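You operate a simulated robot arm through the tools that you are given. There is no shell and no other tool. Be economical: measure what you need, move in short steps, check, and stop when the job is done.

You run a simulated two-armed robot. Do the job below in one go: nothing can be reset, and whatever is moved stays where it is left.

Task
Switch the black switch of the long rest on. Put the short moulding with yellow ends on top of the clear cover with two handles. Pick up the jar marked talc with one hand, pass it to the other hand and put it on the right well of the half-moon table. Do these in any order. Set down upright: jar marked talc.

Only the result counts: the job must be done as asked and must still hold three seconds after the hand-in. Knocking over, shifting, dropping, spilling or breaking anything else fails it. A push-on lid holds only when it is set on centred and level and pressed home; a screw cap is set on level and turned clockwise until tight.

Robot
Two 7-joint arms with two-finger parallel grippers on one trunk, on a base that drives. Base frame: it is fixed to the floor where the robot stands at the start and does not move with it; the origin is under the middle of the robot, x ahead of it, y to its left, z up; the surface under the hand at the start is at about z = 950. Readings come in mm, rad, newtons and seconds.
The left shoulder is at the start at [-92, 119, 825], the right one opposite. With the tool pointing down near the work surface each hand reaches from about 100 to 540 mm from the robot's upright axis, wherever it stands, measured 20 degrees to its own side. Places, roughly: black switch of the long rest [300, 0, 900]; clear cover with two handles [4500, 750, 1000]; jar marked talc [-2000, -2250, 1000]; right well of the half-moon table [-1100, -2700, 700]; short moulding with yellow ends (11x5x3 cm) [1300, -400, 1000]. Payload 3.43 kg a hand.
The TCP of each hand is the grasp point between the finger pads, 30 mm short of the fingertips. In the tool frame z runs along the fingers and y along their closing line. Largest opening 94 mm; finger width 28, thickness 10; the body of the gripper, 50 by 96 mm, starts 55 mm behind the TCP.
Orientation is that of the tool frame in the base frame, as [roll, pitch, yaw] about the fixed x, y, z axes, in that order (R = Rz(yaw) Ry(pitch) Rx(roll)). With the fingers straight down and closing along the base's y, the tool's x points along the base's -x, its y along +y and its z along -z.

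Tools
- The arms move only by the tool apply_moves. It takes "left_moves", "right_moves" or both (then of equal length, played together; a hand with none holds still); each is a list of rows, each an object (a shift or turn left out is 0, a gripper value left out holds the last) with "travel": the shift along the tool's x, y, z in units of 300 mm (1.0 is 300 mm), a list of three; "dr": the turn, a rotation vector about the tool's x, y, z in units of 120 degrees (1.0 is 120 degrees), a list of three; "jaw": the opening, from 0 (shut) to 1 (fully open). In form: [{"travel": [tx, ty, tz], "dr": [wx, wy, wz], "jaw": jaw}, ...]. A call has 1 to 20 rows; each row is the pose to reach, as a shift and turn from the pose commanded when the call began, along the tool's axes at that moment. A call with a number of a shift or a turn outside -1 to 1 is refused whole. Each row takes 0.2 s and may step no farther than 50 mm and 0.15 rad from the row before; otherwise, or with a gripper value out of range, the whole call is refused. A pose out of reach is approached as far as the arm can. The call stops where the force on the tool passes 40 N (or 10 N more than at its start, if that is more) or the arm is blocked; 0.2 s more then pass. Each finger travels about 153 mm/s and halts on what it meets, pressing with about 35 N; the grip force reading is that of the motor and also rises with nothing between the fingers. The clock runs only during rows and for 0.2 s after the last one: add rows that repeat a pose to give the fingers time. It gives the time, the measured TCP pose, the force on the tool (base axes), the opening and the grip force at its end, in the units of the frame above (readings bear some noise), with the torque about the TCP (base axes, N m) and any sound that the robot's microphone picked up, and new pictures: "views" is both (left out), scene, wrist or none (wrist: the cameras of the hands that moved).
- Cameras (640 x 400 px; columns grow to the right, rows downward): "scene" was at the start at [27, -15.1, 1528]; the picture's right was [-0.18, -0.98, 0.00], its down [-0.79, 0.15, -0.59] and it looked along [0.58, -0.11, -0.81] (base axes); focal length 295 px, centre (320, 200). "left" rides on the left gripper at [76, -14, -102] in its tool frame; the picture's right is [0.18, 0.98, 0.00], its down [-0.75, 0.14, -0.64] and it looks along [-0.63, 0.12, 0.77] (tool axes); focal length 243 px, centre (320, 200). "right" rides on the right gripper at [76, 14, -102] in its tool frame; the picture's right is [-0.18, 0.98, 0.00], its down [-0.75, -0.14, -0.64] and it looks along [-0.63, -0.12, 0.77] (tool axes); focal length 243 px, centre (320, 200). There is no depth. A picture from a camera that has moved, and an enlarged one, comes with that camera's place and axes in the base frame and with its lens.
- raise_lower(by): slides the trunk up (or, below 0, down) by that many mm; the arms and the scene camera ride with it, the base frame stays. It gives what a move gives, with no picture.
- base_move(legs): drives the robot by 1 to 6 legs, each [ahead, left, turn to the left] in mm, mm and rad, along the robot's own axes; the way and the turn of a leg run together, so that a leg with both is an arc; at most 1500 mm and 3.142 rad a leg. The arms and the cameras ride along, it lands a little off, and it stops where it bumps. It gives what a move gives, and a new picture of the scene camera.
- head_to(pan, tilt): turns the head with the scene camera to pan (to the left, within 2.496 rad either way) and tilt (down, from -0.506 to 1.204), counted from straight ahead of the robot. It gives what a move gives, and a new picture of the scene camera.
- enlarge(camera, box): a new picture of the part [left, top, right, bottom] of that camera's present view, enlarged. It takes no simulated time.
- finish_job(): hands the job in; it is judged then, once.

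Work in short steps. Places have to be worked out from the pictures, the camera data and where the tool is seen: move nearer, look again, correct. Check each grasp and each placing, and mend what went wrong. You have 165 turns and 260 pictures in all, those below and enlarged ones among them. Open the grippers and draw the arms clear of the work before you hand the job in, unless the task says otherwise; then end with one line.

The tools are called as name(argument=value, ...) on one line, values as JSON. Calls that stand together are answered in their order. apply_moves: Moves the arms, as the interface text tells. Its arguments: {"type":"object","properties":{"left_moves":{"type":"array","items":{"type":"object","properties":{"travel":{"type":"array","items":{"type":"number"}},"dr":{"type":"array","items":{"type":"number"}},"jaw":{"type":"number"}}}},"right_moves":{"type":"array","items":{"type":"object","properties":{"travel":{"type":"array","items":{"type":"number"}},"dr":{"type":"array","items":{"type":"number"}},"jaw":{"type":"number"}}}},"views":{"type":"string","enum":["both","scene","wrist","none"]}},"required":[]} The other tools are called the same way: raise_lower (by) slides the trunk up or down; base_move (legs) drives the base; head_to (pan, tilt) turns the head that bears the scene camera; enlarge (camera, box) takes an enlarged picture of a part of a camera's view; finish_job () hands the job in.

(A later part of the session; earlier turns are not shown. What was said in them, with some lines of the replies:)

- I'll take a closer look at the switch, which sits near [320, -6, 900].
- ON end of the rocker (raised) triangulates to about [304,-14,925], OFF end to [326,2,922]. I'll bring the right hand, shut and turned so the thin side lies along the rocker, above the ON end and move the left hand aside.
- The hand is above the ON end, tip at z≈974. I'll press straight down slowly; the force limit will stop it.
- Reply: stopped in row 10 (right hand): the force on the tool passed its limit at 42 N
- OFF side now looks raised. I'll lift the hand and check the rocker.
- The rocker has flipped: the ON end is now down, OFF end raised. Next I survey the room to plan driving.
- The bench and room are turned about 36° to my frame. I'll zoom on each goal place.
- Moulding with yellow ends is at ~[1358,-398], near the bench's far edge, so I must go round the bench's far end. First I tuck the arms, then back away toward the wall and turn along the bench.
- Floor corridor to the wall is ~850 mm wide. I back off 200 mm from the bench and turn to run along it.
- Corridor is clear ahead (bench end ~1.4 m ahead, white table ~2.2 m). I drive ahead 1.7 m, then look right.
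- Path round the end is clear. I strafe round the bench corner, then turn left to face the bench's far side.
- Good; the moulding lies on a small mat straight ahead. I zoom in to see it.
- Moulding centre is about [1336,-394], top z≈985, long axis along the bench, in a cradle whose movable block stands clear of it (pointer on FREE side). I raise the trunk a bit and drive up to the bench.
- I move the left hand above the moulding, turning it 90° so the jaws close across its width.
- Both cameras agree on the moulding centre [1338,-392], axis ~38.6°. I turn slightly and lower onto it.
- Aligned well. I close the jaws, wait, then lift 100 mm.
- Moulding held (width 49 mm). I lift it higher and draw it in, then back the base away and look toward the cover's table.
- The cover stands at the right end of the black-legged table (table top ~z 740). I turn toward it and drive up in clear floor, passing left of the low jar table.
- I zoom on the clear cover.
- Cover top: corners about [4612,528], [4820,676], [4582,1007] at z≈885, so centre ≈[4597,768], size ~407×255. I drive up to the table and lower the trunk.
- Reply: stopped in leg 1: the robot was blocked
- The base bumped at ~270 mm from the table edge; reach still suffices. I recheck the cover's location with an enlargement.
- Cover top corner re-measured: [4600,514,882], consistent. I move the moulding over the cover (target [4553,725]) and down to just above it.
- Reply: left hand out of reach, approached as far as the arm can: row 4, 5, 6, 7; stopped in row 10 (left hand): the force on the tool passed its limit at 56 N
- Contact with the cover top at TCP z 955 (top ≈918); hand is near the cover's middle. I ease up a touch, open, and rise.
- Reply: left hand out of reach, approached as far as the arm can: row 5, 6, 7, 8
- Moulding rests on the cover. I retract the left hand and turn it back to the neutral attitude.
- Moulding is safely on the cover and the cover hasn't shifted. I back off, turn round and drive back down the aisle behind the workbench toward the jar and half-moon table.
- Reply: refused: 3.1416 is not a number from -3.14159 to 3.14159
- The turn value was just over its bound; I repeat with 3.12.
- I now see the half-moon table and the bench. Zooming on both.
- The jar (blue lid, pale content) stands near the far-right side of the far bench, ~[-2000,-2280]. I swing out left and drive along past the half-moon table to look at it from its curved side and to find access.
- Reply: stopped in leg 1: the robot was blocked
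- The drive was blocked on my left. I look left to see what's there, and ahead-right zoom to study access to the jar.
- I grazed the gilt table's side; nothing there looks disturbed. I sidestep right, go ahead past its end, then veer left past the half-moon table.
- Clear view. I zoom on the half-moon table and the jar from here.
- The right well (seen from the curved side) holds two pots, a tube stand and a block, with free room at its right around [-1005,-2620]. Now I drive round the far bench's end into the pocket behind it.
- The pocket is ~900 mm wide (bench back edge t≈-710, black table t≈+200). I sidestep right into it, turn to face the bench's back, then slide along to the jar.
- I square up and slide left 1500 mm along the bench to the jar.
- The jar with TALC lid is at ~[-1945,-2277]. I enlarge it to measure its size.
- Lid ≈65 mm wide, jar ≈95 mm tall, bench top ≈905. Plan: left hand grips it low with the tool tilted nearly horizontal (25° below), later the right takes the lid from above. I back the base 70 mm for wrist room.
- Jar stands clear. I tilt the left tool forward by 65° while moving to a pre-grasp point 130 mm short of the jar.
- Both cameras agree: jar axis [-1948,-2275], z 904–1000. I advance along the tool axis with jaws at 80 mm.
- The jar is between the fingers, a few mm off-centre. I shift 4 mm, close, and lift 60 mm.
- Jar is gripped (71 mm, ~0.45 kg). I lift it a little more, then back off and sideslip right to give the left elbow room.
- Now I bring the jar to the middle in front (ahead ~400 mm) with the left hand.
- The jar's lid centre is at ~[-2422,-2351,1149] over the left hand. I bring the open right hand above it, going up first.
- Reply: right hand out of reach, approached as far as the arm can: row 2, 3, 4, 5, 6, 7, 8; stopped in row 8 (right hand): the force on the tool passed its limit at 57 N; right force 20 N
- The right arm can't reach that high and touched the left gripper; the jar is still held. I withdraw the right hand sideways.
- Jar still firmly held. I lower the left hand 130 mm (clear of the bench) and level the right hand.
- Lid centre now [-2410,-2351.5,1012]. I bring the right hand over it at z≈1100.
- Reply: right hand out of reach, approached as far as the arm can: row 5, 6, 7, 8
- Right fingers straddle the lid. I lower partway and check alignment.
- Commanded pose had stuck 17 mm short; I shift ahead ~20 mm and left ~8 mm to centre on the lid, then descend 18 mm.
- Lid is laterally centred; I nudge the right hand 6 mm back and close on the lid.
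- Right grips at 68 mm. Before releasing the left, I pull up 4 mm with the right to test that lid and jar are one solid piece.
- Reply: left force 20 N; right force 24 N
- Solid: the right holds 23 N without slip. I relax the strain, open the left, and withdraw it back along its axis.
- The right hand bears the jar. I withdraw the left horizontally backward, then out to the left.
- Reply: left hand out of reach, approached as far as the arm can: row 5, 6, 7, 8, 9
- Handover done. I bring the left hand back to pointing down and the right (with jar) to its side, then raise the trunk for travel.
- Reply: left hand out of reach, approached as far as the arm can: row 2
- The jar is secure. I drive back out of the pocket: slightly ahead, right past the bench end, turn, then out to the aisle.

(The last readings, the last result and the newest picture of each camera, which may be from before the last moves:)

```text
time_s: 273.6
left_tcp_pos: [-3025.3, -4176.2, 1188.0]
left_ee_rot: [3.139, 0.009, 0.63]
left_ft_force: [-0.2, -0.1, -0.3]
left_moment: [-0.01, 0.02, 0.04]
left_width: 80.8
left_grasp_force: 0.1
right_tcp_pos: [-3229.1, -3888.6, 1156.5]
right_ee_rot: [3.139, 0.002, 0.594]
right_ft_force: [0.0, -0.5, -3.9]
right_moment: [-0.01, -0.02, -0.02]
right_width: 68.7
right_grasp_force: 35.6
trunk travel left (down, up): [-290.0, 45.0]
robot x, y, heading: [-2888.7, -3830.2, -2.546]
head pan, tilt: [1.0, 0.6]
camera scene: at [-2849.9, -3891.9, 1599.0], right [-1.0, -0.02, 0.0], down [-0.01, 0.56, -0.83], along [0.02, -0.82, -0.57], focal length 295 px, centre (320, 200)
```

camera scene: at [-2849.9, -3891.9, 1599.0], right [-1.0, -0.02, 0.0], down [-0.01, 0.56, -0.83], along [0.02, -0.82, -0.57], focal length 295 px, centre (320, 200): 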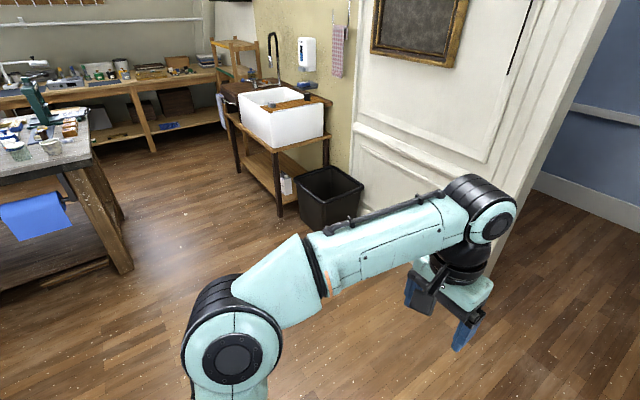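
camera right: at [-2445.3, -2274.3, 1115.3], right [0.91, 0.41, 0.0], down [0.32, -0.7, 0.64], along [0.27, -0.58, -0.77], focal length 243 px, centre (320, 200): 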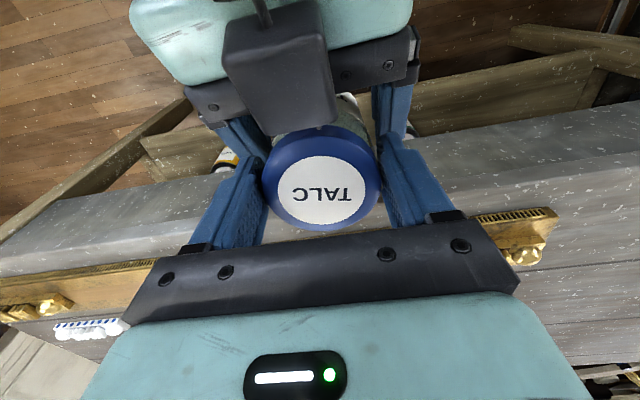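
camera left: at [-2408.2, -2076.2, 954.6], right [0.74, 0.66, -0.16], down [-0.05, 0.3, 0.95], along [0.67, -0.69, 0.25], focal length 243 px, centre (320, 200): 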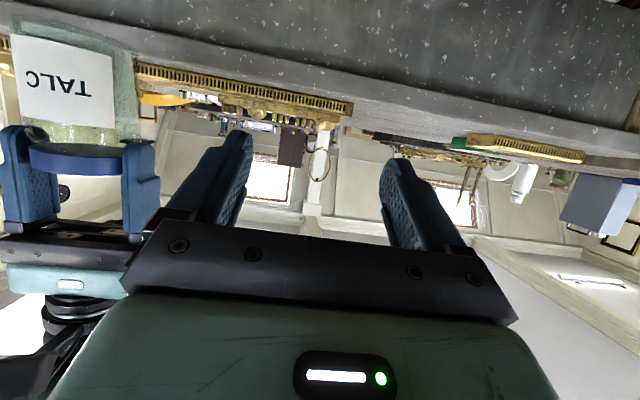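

Clear ahead-left. I continue left into the aisle, then reverse along it to beside the half-moon table.

base_move(legs=[[0, 1180, 0], [-1500, 0, 0], [-890, 0, 0], [0, 0, -0.67]])

head_to(pan=-0.4, tilt=0.7)

```text
time_s: 297.0
left_tcp_pos: [-615.3, -3674.7, 1188.8]
left_ee_rot: [3.136, 0.01, -0.037]
left_ft_force: [0.6, -0.5, 0.2]
left_moment: [-0.02, -0.02, 0.0]
left_width: 80.6
left_grasp_force: 0.1
right_tcp_pos: [-598.3, -3321.8, 1157.3]
right_ee_rot: [3.141, 0.001, -0.073]
right_ft_force: [0.4, 0.2, -4.0]
right_moment: [-0.01, -0.04, -0.01]
right_width: 68.6
right_grasp_force: 35.2
trunk travel left (down, up): [-290.0, 45.0]
robot x, y, heading: [-288.2, -3484.2, 3.068]
head pan, tilt: [1.0, 0.6]
camera scene: at [-300.7, -3561.5, 1599.0], right [-0.8, 0.6, 0.0], down [0.34, 0.45, -0.83], along [-0.49, -0.66, -0.56], focal length 295 px, centre (320, 200)
```

scene: 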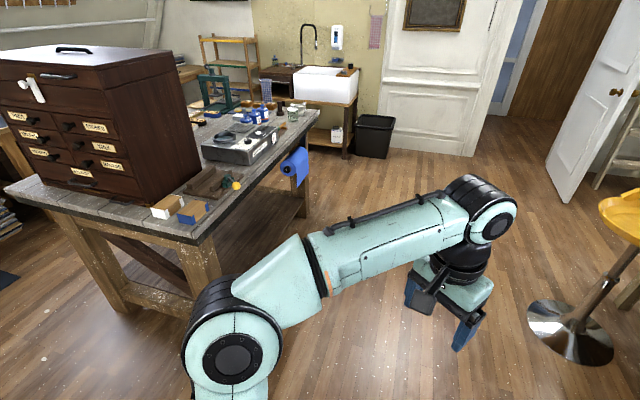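

```text
time_s: 298.6
left_tcp_pos: [-615.5, -3676.0, 1188.1]
left_ee_rot: [3.138, 0.01, -0.038]
left_ft_force: [0.5, -1.2, 0.2]
left_moment: [-0.01, -0.01, -0.01]
left_width: 81.0
left_grasp_force: 0.0
right_tcp_pos: [-598.1, -3322.9, 1158.1]
right_ee_rot: [3.14, 0.001, -0.075]
right_ft_force: [-0.6, 1.3, -4.0]
right_moment: [0.0, -0.04, -0.01]
right_width: 68.6
right_grasp_force: 35.5
trunk travel left (down, up): [-290.0, 45.0]
robot x, y, heading: [-292.9, -3484.3, 3.074]
head pan, tilt: [-0.4, 0.7]
camera scene: at [-323.5, -3452.2, 1590.4], right [0.45, 0.89, 0.0], down [0.57, -0.29, -0.76], along [-0.68, 0.35, -0.64], focal length 295 px, centre (320, 200)
```

scene: 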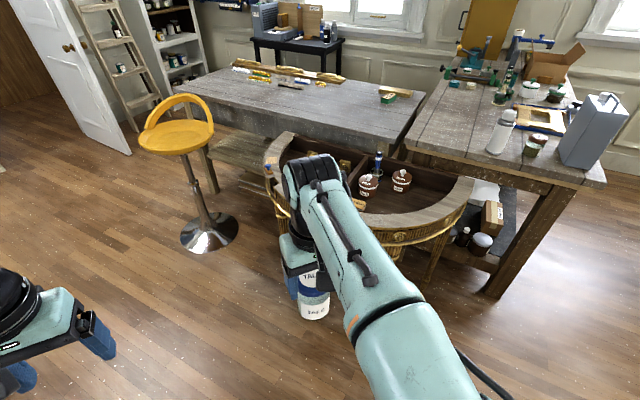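

The table is on my right. I sidestep right about 585 mm and slightly ahead, then look at the well.

base_move(legs=[[90, -585, 0]])

head_to(pan=-0.15, tilt=0.65)

enlarge(camera="scene", box=[200, 100, 460, 270])

```text
time_s: 304.2
left_tcp_pos: [-663.1, -3086.8, 1187.9]
left_ee_rot: [3.137, 0.01, -0.028]
left_ft_force: [0.6, 0.0, -0.1]
left_moment: [0.05, 0.01, 0.02]
left_width: 80.7
left_grasp_force: 0.0
right_tcp_pos: [-648.0, -2734.2, 1157.5]
right_ee_rot: [3.141, 0.001, -0.066]
right_ft_force: [-1.2, -0.4, -3.8]
right_moment: [0.0, 0.0, 0.0]
right_width: 68.5
right_grasp_force: 34.6
trunk travel left (down, up): [-290.0, 45.0]
robot x, y, heading: [-337.5, -2897.0, 3.078]
head pan, tilt: [-0.4, 0.7]
camera scene: at [-373.4, -2860.7, 1590.3], right [0.45, 0.89, 0.0], down [0.58, -0.29, -0.76], along [-0.68, 0.34, -0.64], focal length 295 px, centre (320, 200)
```

scene: 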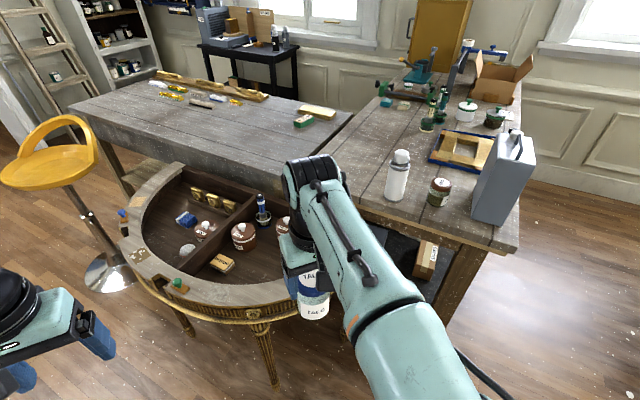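

```text
time_s: 304.9
left_tcp_pos: [-663.8, -3087.4, 1186.5]
left_ee_rot: [3.138, 0.01, -0.029]
left_ft_force: [-0.1, 0.1, 0.0]
left_moment: [0.0, -0.01, -0.03]
left_width: 80.7
left_grasp_force: 0.0
right_tcp_pos: [-647.9, -2732.5, 1157.9]
right_ee_rot: [3.139, 0.001, -0.064]
right_ft_force: [0.3, -0.3, -3.9]
right_moment: [-0.02, -0.02, 0.01]
right_width: 66.9
right_grasp_force: 34.9
trunk travel left (down, up): [-290.0, 45.0]
robot x, y, heading: [-339.9, -2895.0, 3.077]
head pan, tilt: [-0.15, 0.649]
camera scene: at [-382.2, -2880.2, 1594.7], right [0.21, 0.98, 0.0], down [0.59, -0.13, -0.8], along [-0.78, 0.17, -0.6], focal length 295 px, centre (320, 200)
```

scene: 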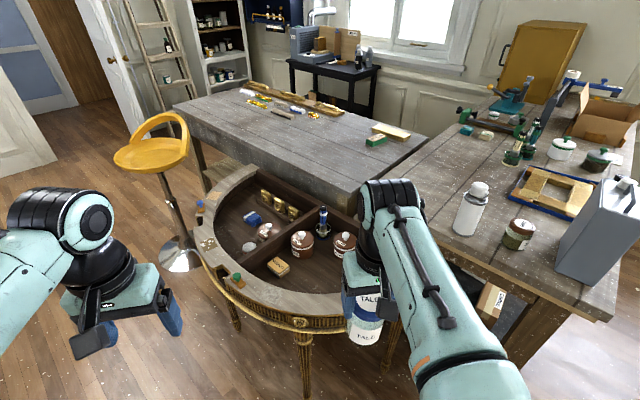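

```text
2.35 times, centred on (330, 185) of scene
camera zoom: at [-382.2, -2880.2, 1594.7], right [0.21, 0.98, 0.0], down [0.59, -0.13, -0.8], along [-0.78, 0.17, -0.6], focal length 694 px, centre (296, 235)
```

zoom: 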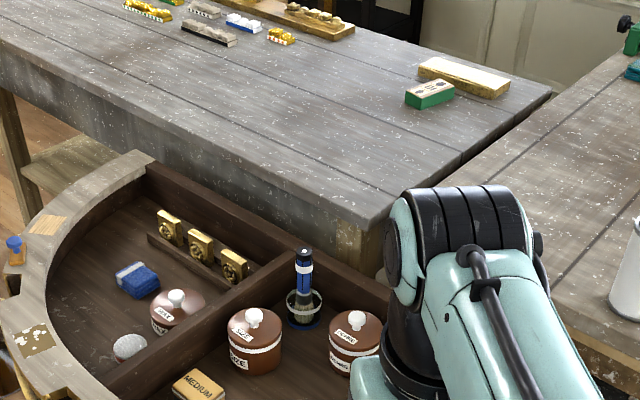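

Well geometry: floor z≈733, rim ≈825, SIZE pot at [-1173,-2779], other pot [-1135,-2619]; free spot S≈[-1035,-2715] with ~130 mm clear all round. I drive up 270 mm and lower the trunk.

base_move(legs=[[268, -4, 0]])

raise_lower(by=-170)

enlarge(camera="right", box=[0, 0, 640, 400])

```text
time_s: 307.0
left_tcp_pos: [-914.8, -3066.1, 1187.4]
left_ee_rot: [3.137, 0.011, -0.03]
left_ft_force: [0.5, -0.4, -0.4]
left_moment: [0.01, 0.05, 0.03]
left_width: 80.7
left_grasp_force: 0.1
right_tcp_pos: [-898.8, -2712.6, 1157.0]
right_ee_rot: [3.141, 0.001, -0.066]
right_ft_force: [0.3, -0.4, -4.0]
right_moment: [0.0, -0.01, 0.0]
right_width: 66.6
right_grasp_force: 35.2
trunk travel left (down, up): [-290.0, 45.0]
robot x, y, heading: [-591.7, -2874.4, 3.08]
head pan, tilt: [-0.15, 0.649]
stopped in leg 1: the robot was blocked; the commanded pose is now the measured one
camera scene: at [-632.8, -2860.7, 1594.7], right [0.21, 0.98, 0.0], down [0.59, -0.13, -0.8], along [-0.78, 0.17, -0.6], focal length 295 px, centre (320, 200)
```

scene: 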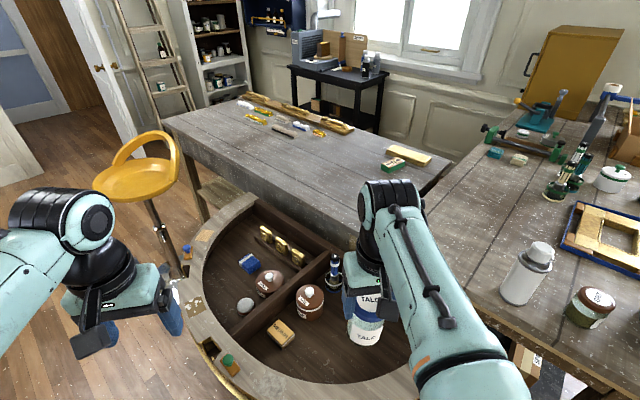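

```text
time_s: 308.9
left_tcp_pos: [-916.3, -3065.8, 1016.7]
left_ee_rot: [3.138, 0.009, -0.028]
left_ft_force: [0.1, -0.3, 0.3]
left_moment: [-0.04, -0.02, 0.01]
left_width: 80.7
left_grasp_force: 0.0
right_tcp_pos: [-901.4, -2711.9, 986.2]
right_ee_rot: [-3.142, 0.002, -0.068]
right_ft_force: [-0.8, 0.2, -4.3]
right_moment: [-0.01, -0.03, 0.0]
right_width: 66.6
right_grasp_force: 35.1
trunk travel left (down, up): [-120.0, 215.0]
robot x, y, heading: [-595.4, -2875.4, 3.076]
head pan, tilt: [-0.15, 0.649]
```

```text
1.00 times, centred on (320, 200) of right (not enlarged: the box is as wide or as high as the picture)
camera zoom: at [-825.8, -2731.1, 1088.5], right [-0.25, -0.97, 0.0], down [-0.74, 0.19, 0.64], along [-0.62, 0.16, -0.77], focal length 243 px, centre (320, 200)
```

zoom: 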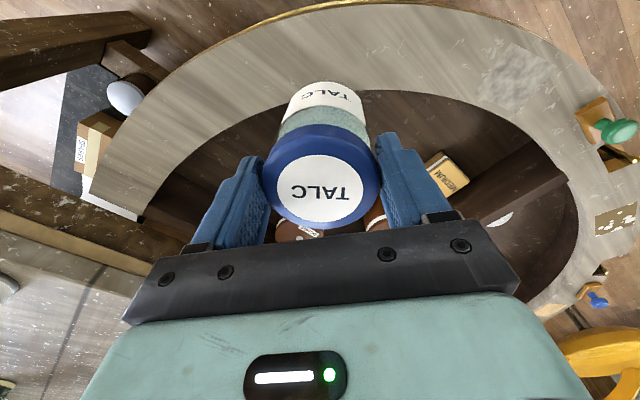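

The base stopped a bit early but the spot is in reach; nothing in the wells moved. Rim inner edge is at x≈-906, pots at x≈-1130, so I aim for [-1015,-2712], moving over then lowering partway.

apply_moves(right_moves=[{"travel": [-0.13, 0.008, 0]}, {"travel": [-0.26, 0.016, 0]}, {"travel": [-0.38, 0.025, 0]}, {"travel": [-0.38, 0.025, 0.12]}, {"travel": [-0.38, 0.025, 0.24]}, {"travel": [-0.38, 0.025, 0.34]}, {"travel": [-0.38, 0.025, 0.4]}, {"travel": [-0.38, 0.025, 0.4]}])

```text
time_s: 310.7
left_tcp_pos: [-918.6, -3067.2, 1017.0]
left_ee_rot: [3.137, 0.009, -0.03]
left_ft_force: [0.3, 0.1, 0.7]
left_moment: [-0.01, 0.03, 0.0]
left_width: 80.6
left_grasp_force: 0.0
right_tcp_pos: [-1015.3, -2712.1, 867.3]
right_ee_rot: [3.139, 0.002, -0.068]
right_ft_force: [0.5, -0.6, -3.2]
right_moment: [-0.01, -0.02, 0.0]
right_width: 67.0
right_grasp_force: 35.3
right hand out of reach, approached as far as the arm can: row 3
trunk travel left (down, up): [-120.0, 215.0]
robot x, y, heading: [-592.5, -2875.8, 3.075]
head pan, tilt: [-0.15, 0.649]
camera scene: at [-650.6, -2859.4, 1422.1], right [0.21, 0.98, 0.0], down [0.59, -0.13, -0.8], along [-0.78, 0.17, -0.6], focal length 295 px, centre (320, 200)
camera right: at [-939.5, -2731.0, 969.1], right [-0.25, -0.97, 0.0], down [-0.74, 0.19, 0.64], along [-0.62, 0.16, -0.77], focal length 243 px, centre (320, 200)
```

scene: 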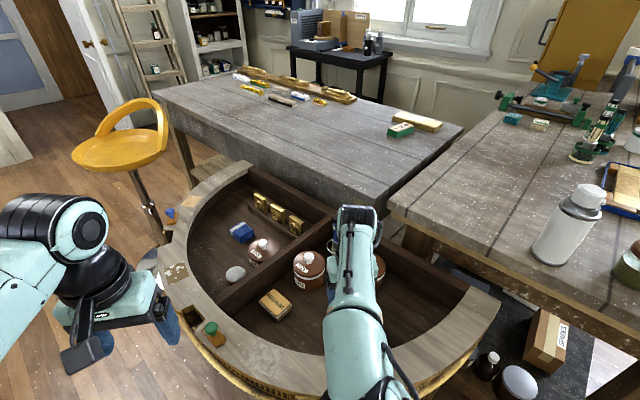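
right: 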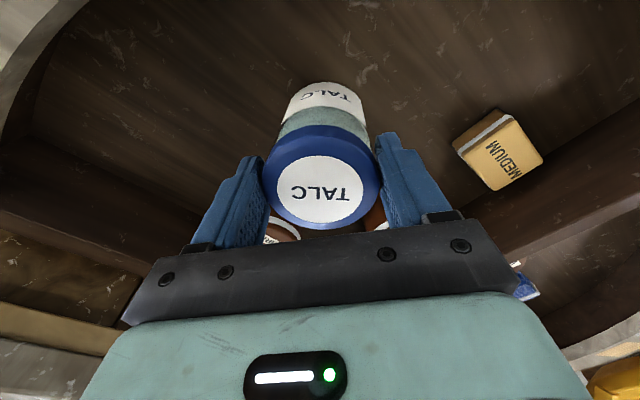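

Jar hangs over clear floor of the right well. I lower gently toward contact (expected TCP z≈830).

apply_moves(right_moves=[{"travel": [0, 0, 0.04]}, {"travel": [0, 0, 0.08]}, {"travel": [0, 0, 0.1]}, {"travel": [0, 0, 0.107]}, {"travel": [0, 0, 0.114]}, {"travel": [0, 0, 0.12]}, {"travel": [0, 0, 0.12]}], views="none")

```text
time_s: 312.2
left_tcp_pos: [-916.5, -3066.9, 1016.4]
left_ee_rot: [3.139, 0.009, -0.029]
left_ft_force: [-0.5, -0.4, -0.5]
left_moment: [0.05, -0.05, -0.01]
left_width: 80.8
left_grasp_force: 0.1
right_tcp_pos: [-1016.4, -2713.1, 836.9]
right_ee_rot: [3.142, 0.011, -0.064]
right_ft_force: [5.6, -2.0, 13.9]
right_moment: [0.36, -0.71, -0.18]
right_width: 66.7
right_grasp_force: 35.3
trunk travel left (down, up): [-120.0, 215.0]
robot x, y, heading: [-591.2, -2876.1, 3.077]
head pan, tilt: [-0.15, 0.649]
stopped in row 7 (right hand): the force on the tool passed its limit at 42 N (the readings are from after the stop); the commanded pose is now the measured one
```

Contact at z≈837. I check with the camera before releasing.

enlarge(camera="right", box=[0, 0, 640, 400])

enlarge(camera="scene", box=[200, 160, 520, 360])

```text
1.00 times, centred on (320, 200) of right (not enlarged: the box is as wide or as high as the picture)
camera zoom: at [-939.7, -2731.5, 937.1], right [-0.25, -0.97, 0.0], down [-0.74, 0.19, 0.65], along [-0.63, 0.16, -0.76], focal length 243 px, centre (320, 200)
```

zoom: 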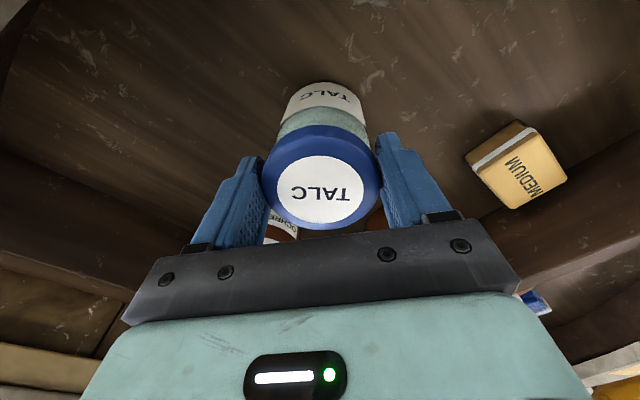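

```text
2.00 times, centred on (360, 260) of scene
camera zoom: at [-649.1, -2859.9, 1422.1], right [0.21, 0.98, 0.0], down [0.59, -0.13, -0.8], along [-0.78, 0.17, -0.6], focal length 590 px, centre (240, 80)
```

zoom: 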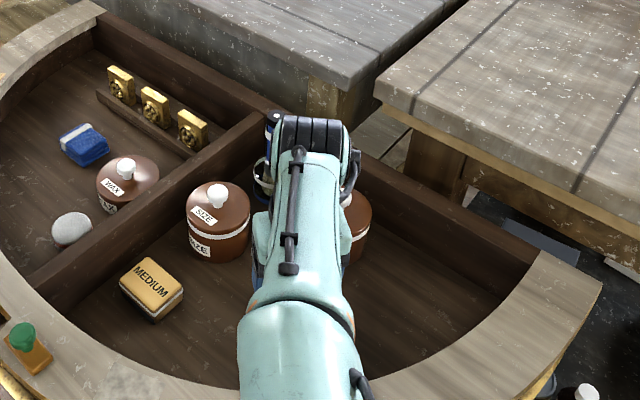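

All clear around; the jar stands on the well floor. I ease 1 mm, open, wait, and rise straight up.

apply_moves(right_moves=[{"travel": [0, 0, -0.003]}, {"travel": [0, 0, -0.003], "jaw": 0.8}, {"travel": [0, 0, -0.003], "jaw": 0.9}, {"travel": [0, 0, -0.003], "jaw": 0.95}, {"travel": [0, 0, -0.003], "jaw": 0.95}, {"travel": [0, 0, -0.05], "jaw": 0.95}, {"travel": [0, 0, -0.12], "jaw": 0.95}, {"travel": [0, 0, -0.25], "jaw": 0.95}, {"travel": [0, 0, -0.38], "jaw": 0.95}, {"travel": [0, 0, -0.38], "jaw": 0.95}], views="wrist")

```text
time_s: 314.4
left_tcp_pos: [-917.2, -3067.1, 1016.1]
left_ee_rot: [3.139, 0.008, -0.029]
left_ft_force: [-0.4, 0.1, 0.2]
left_moment: [0.03, 0.03, 0.01]
left_width: 80.8
left_grasp_force: 0.1
right_tcp_pos: [-1014.6, -2714.5, 949.4]
right_ee_rot: [3.142, 0.008, -0.065]
right_ft_force: [-1.2, -0.3, 1.0]
right_moment: [0.03, -0.01, -0.03]
right_width: 89.3
right_grasp_force: 0.0
trunk travel left (down, up): [-120.0, 215.0]
robot x, y, heading: [-593.1, -2875.0, 3.082]
head pan, tilt: [-0.15, 0.649]
camera right: at [-938.6, -2733.0, 1050.1], right [-0.25, -0.97, 0.0], down [-0.74, 0.19, 0.65], along [-0.63, 0.16, -0.76], focal length 243 px, centre (320, 200)
```

right: 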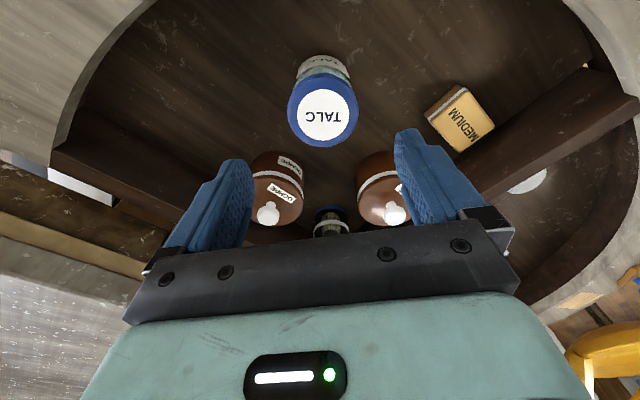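

Jar stands upright in the right well, clear of the pots. I raise and retract the right hand, then look with the scene camera.

apply_moves(right_moves=[{"travel": [0.05, 0, -0.1]}, {"travel": [0.15, 0, -0.15]}, {"travel": [0.28, 0, -0.17]}, {"travel": [0.4, 0, -0.17]}, {"travel": [0.4, -0.1, -0.17], "jaw": 1}, {"travel": [0.4, -0.1, -0.17], "jaw": 1}], left_moves=[{"jaw": 1}, {"jaw": 1}, {"jaw": 1}, {"jaw": 1}, {"jaw": 1}, {"jaw": 1}], views="none")

base_move(legs=[[-250, 0, 0]])

enlarge(camera="scene", box=[180, 120, 500, 320])

```text
time_s: 315.8
left_tcp_pos: [-917.2, -3066.1, 1016.9]
left_ee_rot: [3.139, 0.009, -0.029]
left_ft_force: [0.6, -0.1, -0.6]
left_moment: [0.04, -0.02, -0.01]
left_width: 93.7
left_grasp_force: 0.1
right_tcp_pos: [-894.8, -2690.1, 997.6]
right_ee_rot: [3.141, 0.01, -0.066]
right_ft_force: [0.3, 0.2, -0.4]
right_moment: [-0.01, 0.02, 0.0]
right_width: 93.9
right_grasp_force: 0.1
trunk travel left (down, up): [-120.0, 215.0]
robot x, y, heading: [-594.5, -2876.3, 3.077]
head pan, tilt: [-0.15, 0.649]
```

```text
time_s: 317.6
left_tcp_pos: [-669.1, -3083.2, 1017.3]
left_ee_rot: [3.138, 0.011, -0.025]
left_ft_force: [-0.2, -0.6, 0.2]
left_moment: [-0.02, 0.01, -0.01]
left_width: 94.1
left_grasp_force: 0.0
right_tcp_pos: [-648.0, -2705.7, 999.3]
right_ee_rot: [-3.141, 0.01, -0.063]
right_ft_force: [0.5, 0.4, -0.1]
right_moment: [0.01, 0.01, 0.01]
right_width: 94.1
right_grasp_force: 0.1
trunk travel left (down, up): [-120.0, 215.0]
robot x, y, heading: [-343.2, -2891.4, 3.079]
head pan, tilt: [-0.15, 0.649]
camera scene: at [-402.6, -2875.5, 1422.2], right [0.21, 0.98, 0.0], down [0.59, -0.13, -0.8], along [-0.78, 0.17, -0.6], focal length 295 px, centre (320, 200)
```

scene: 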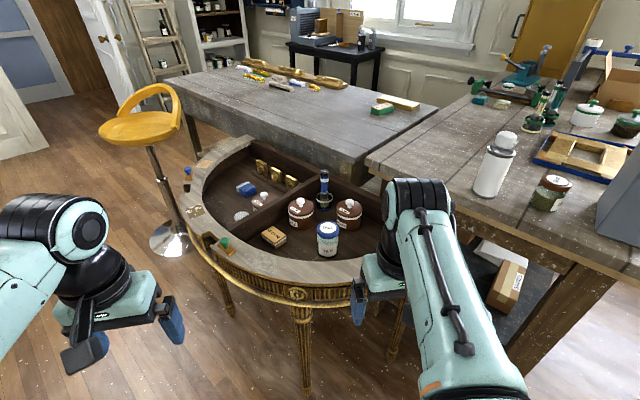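

```text
2.00 times, centred on (340, 220) of scene
camera zoom: at [-402.6, -2875.5, 1422.2], right [0.21, 0.98, 0.0], down [0.59, -0.13, -0.8], along [-0.78, 0.17, -0.6], focal length 590 px, centre (280, 160)
```

zoom: 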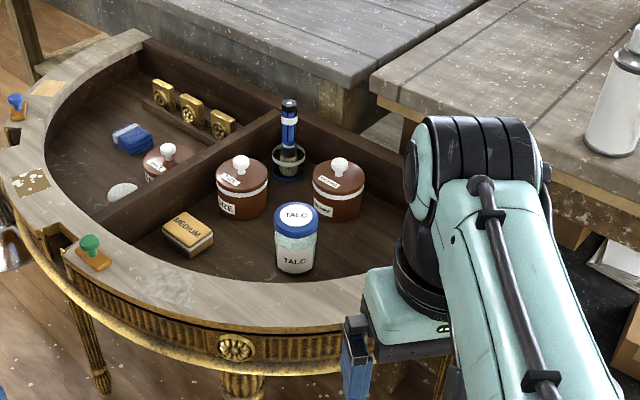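

The jar stands upright in the right well, the moulding rests on the cover, the switch is on, both grippers are open and clear. I hand in.

finish_job()

```text
The job is handed in.
```

The black switch is on, the yellow-ended moulding rests on the clear cover, and the talc jar was passed from left hand to right and stands upright in the right well. On the way the base touched the gilt table, the cover's table and the half-moon table, but nothing looked disturbed in the pictures.
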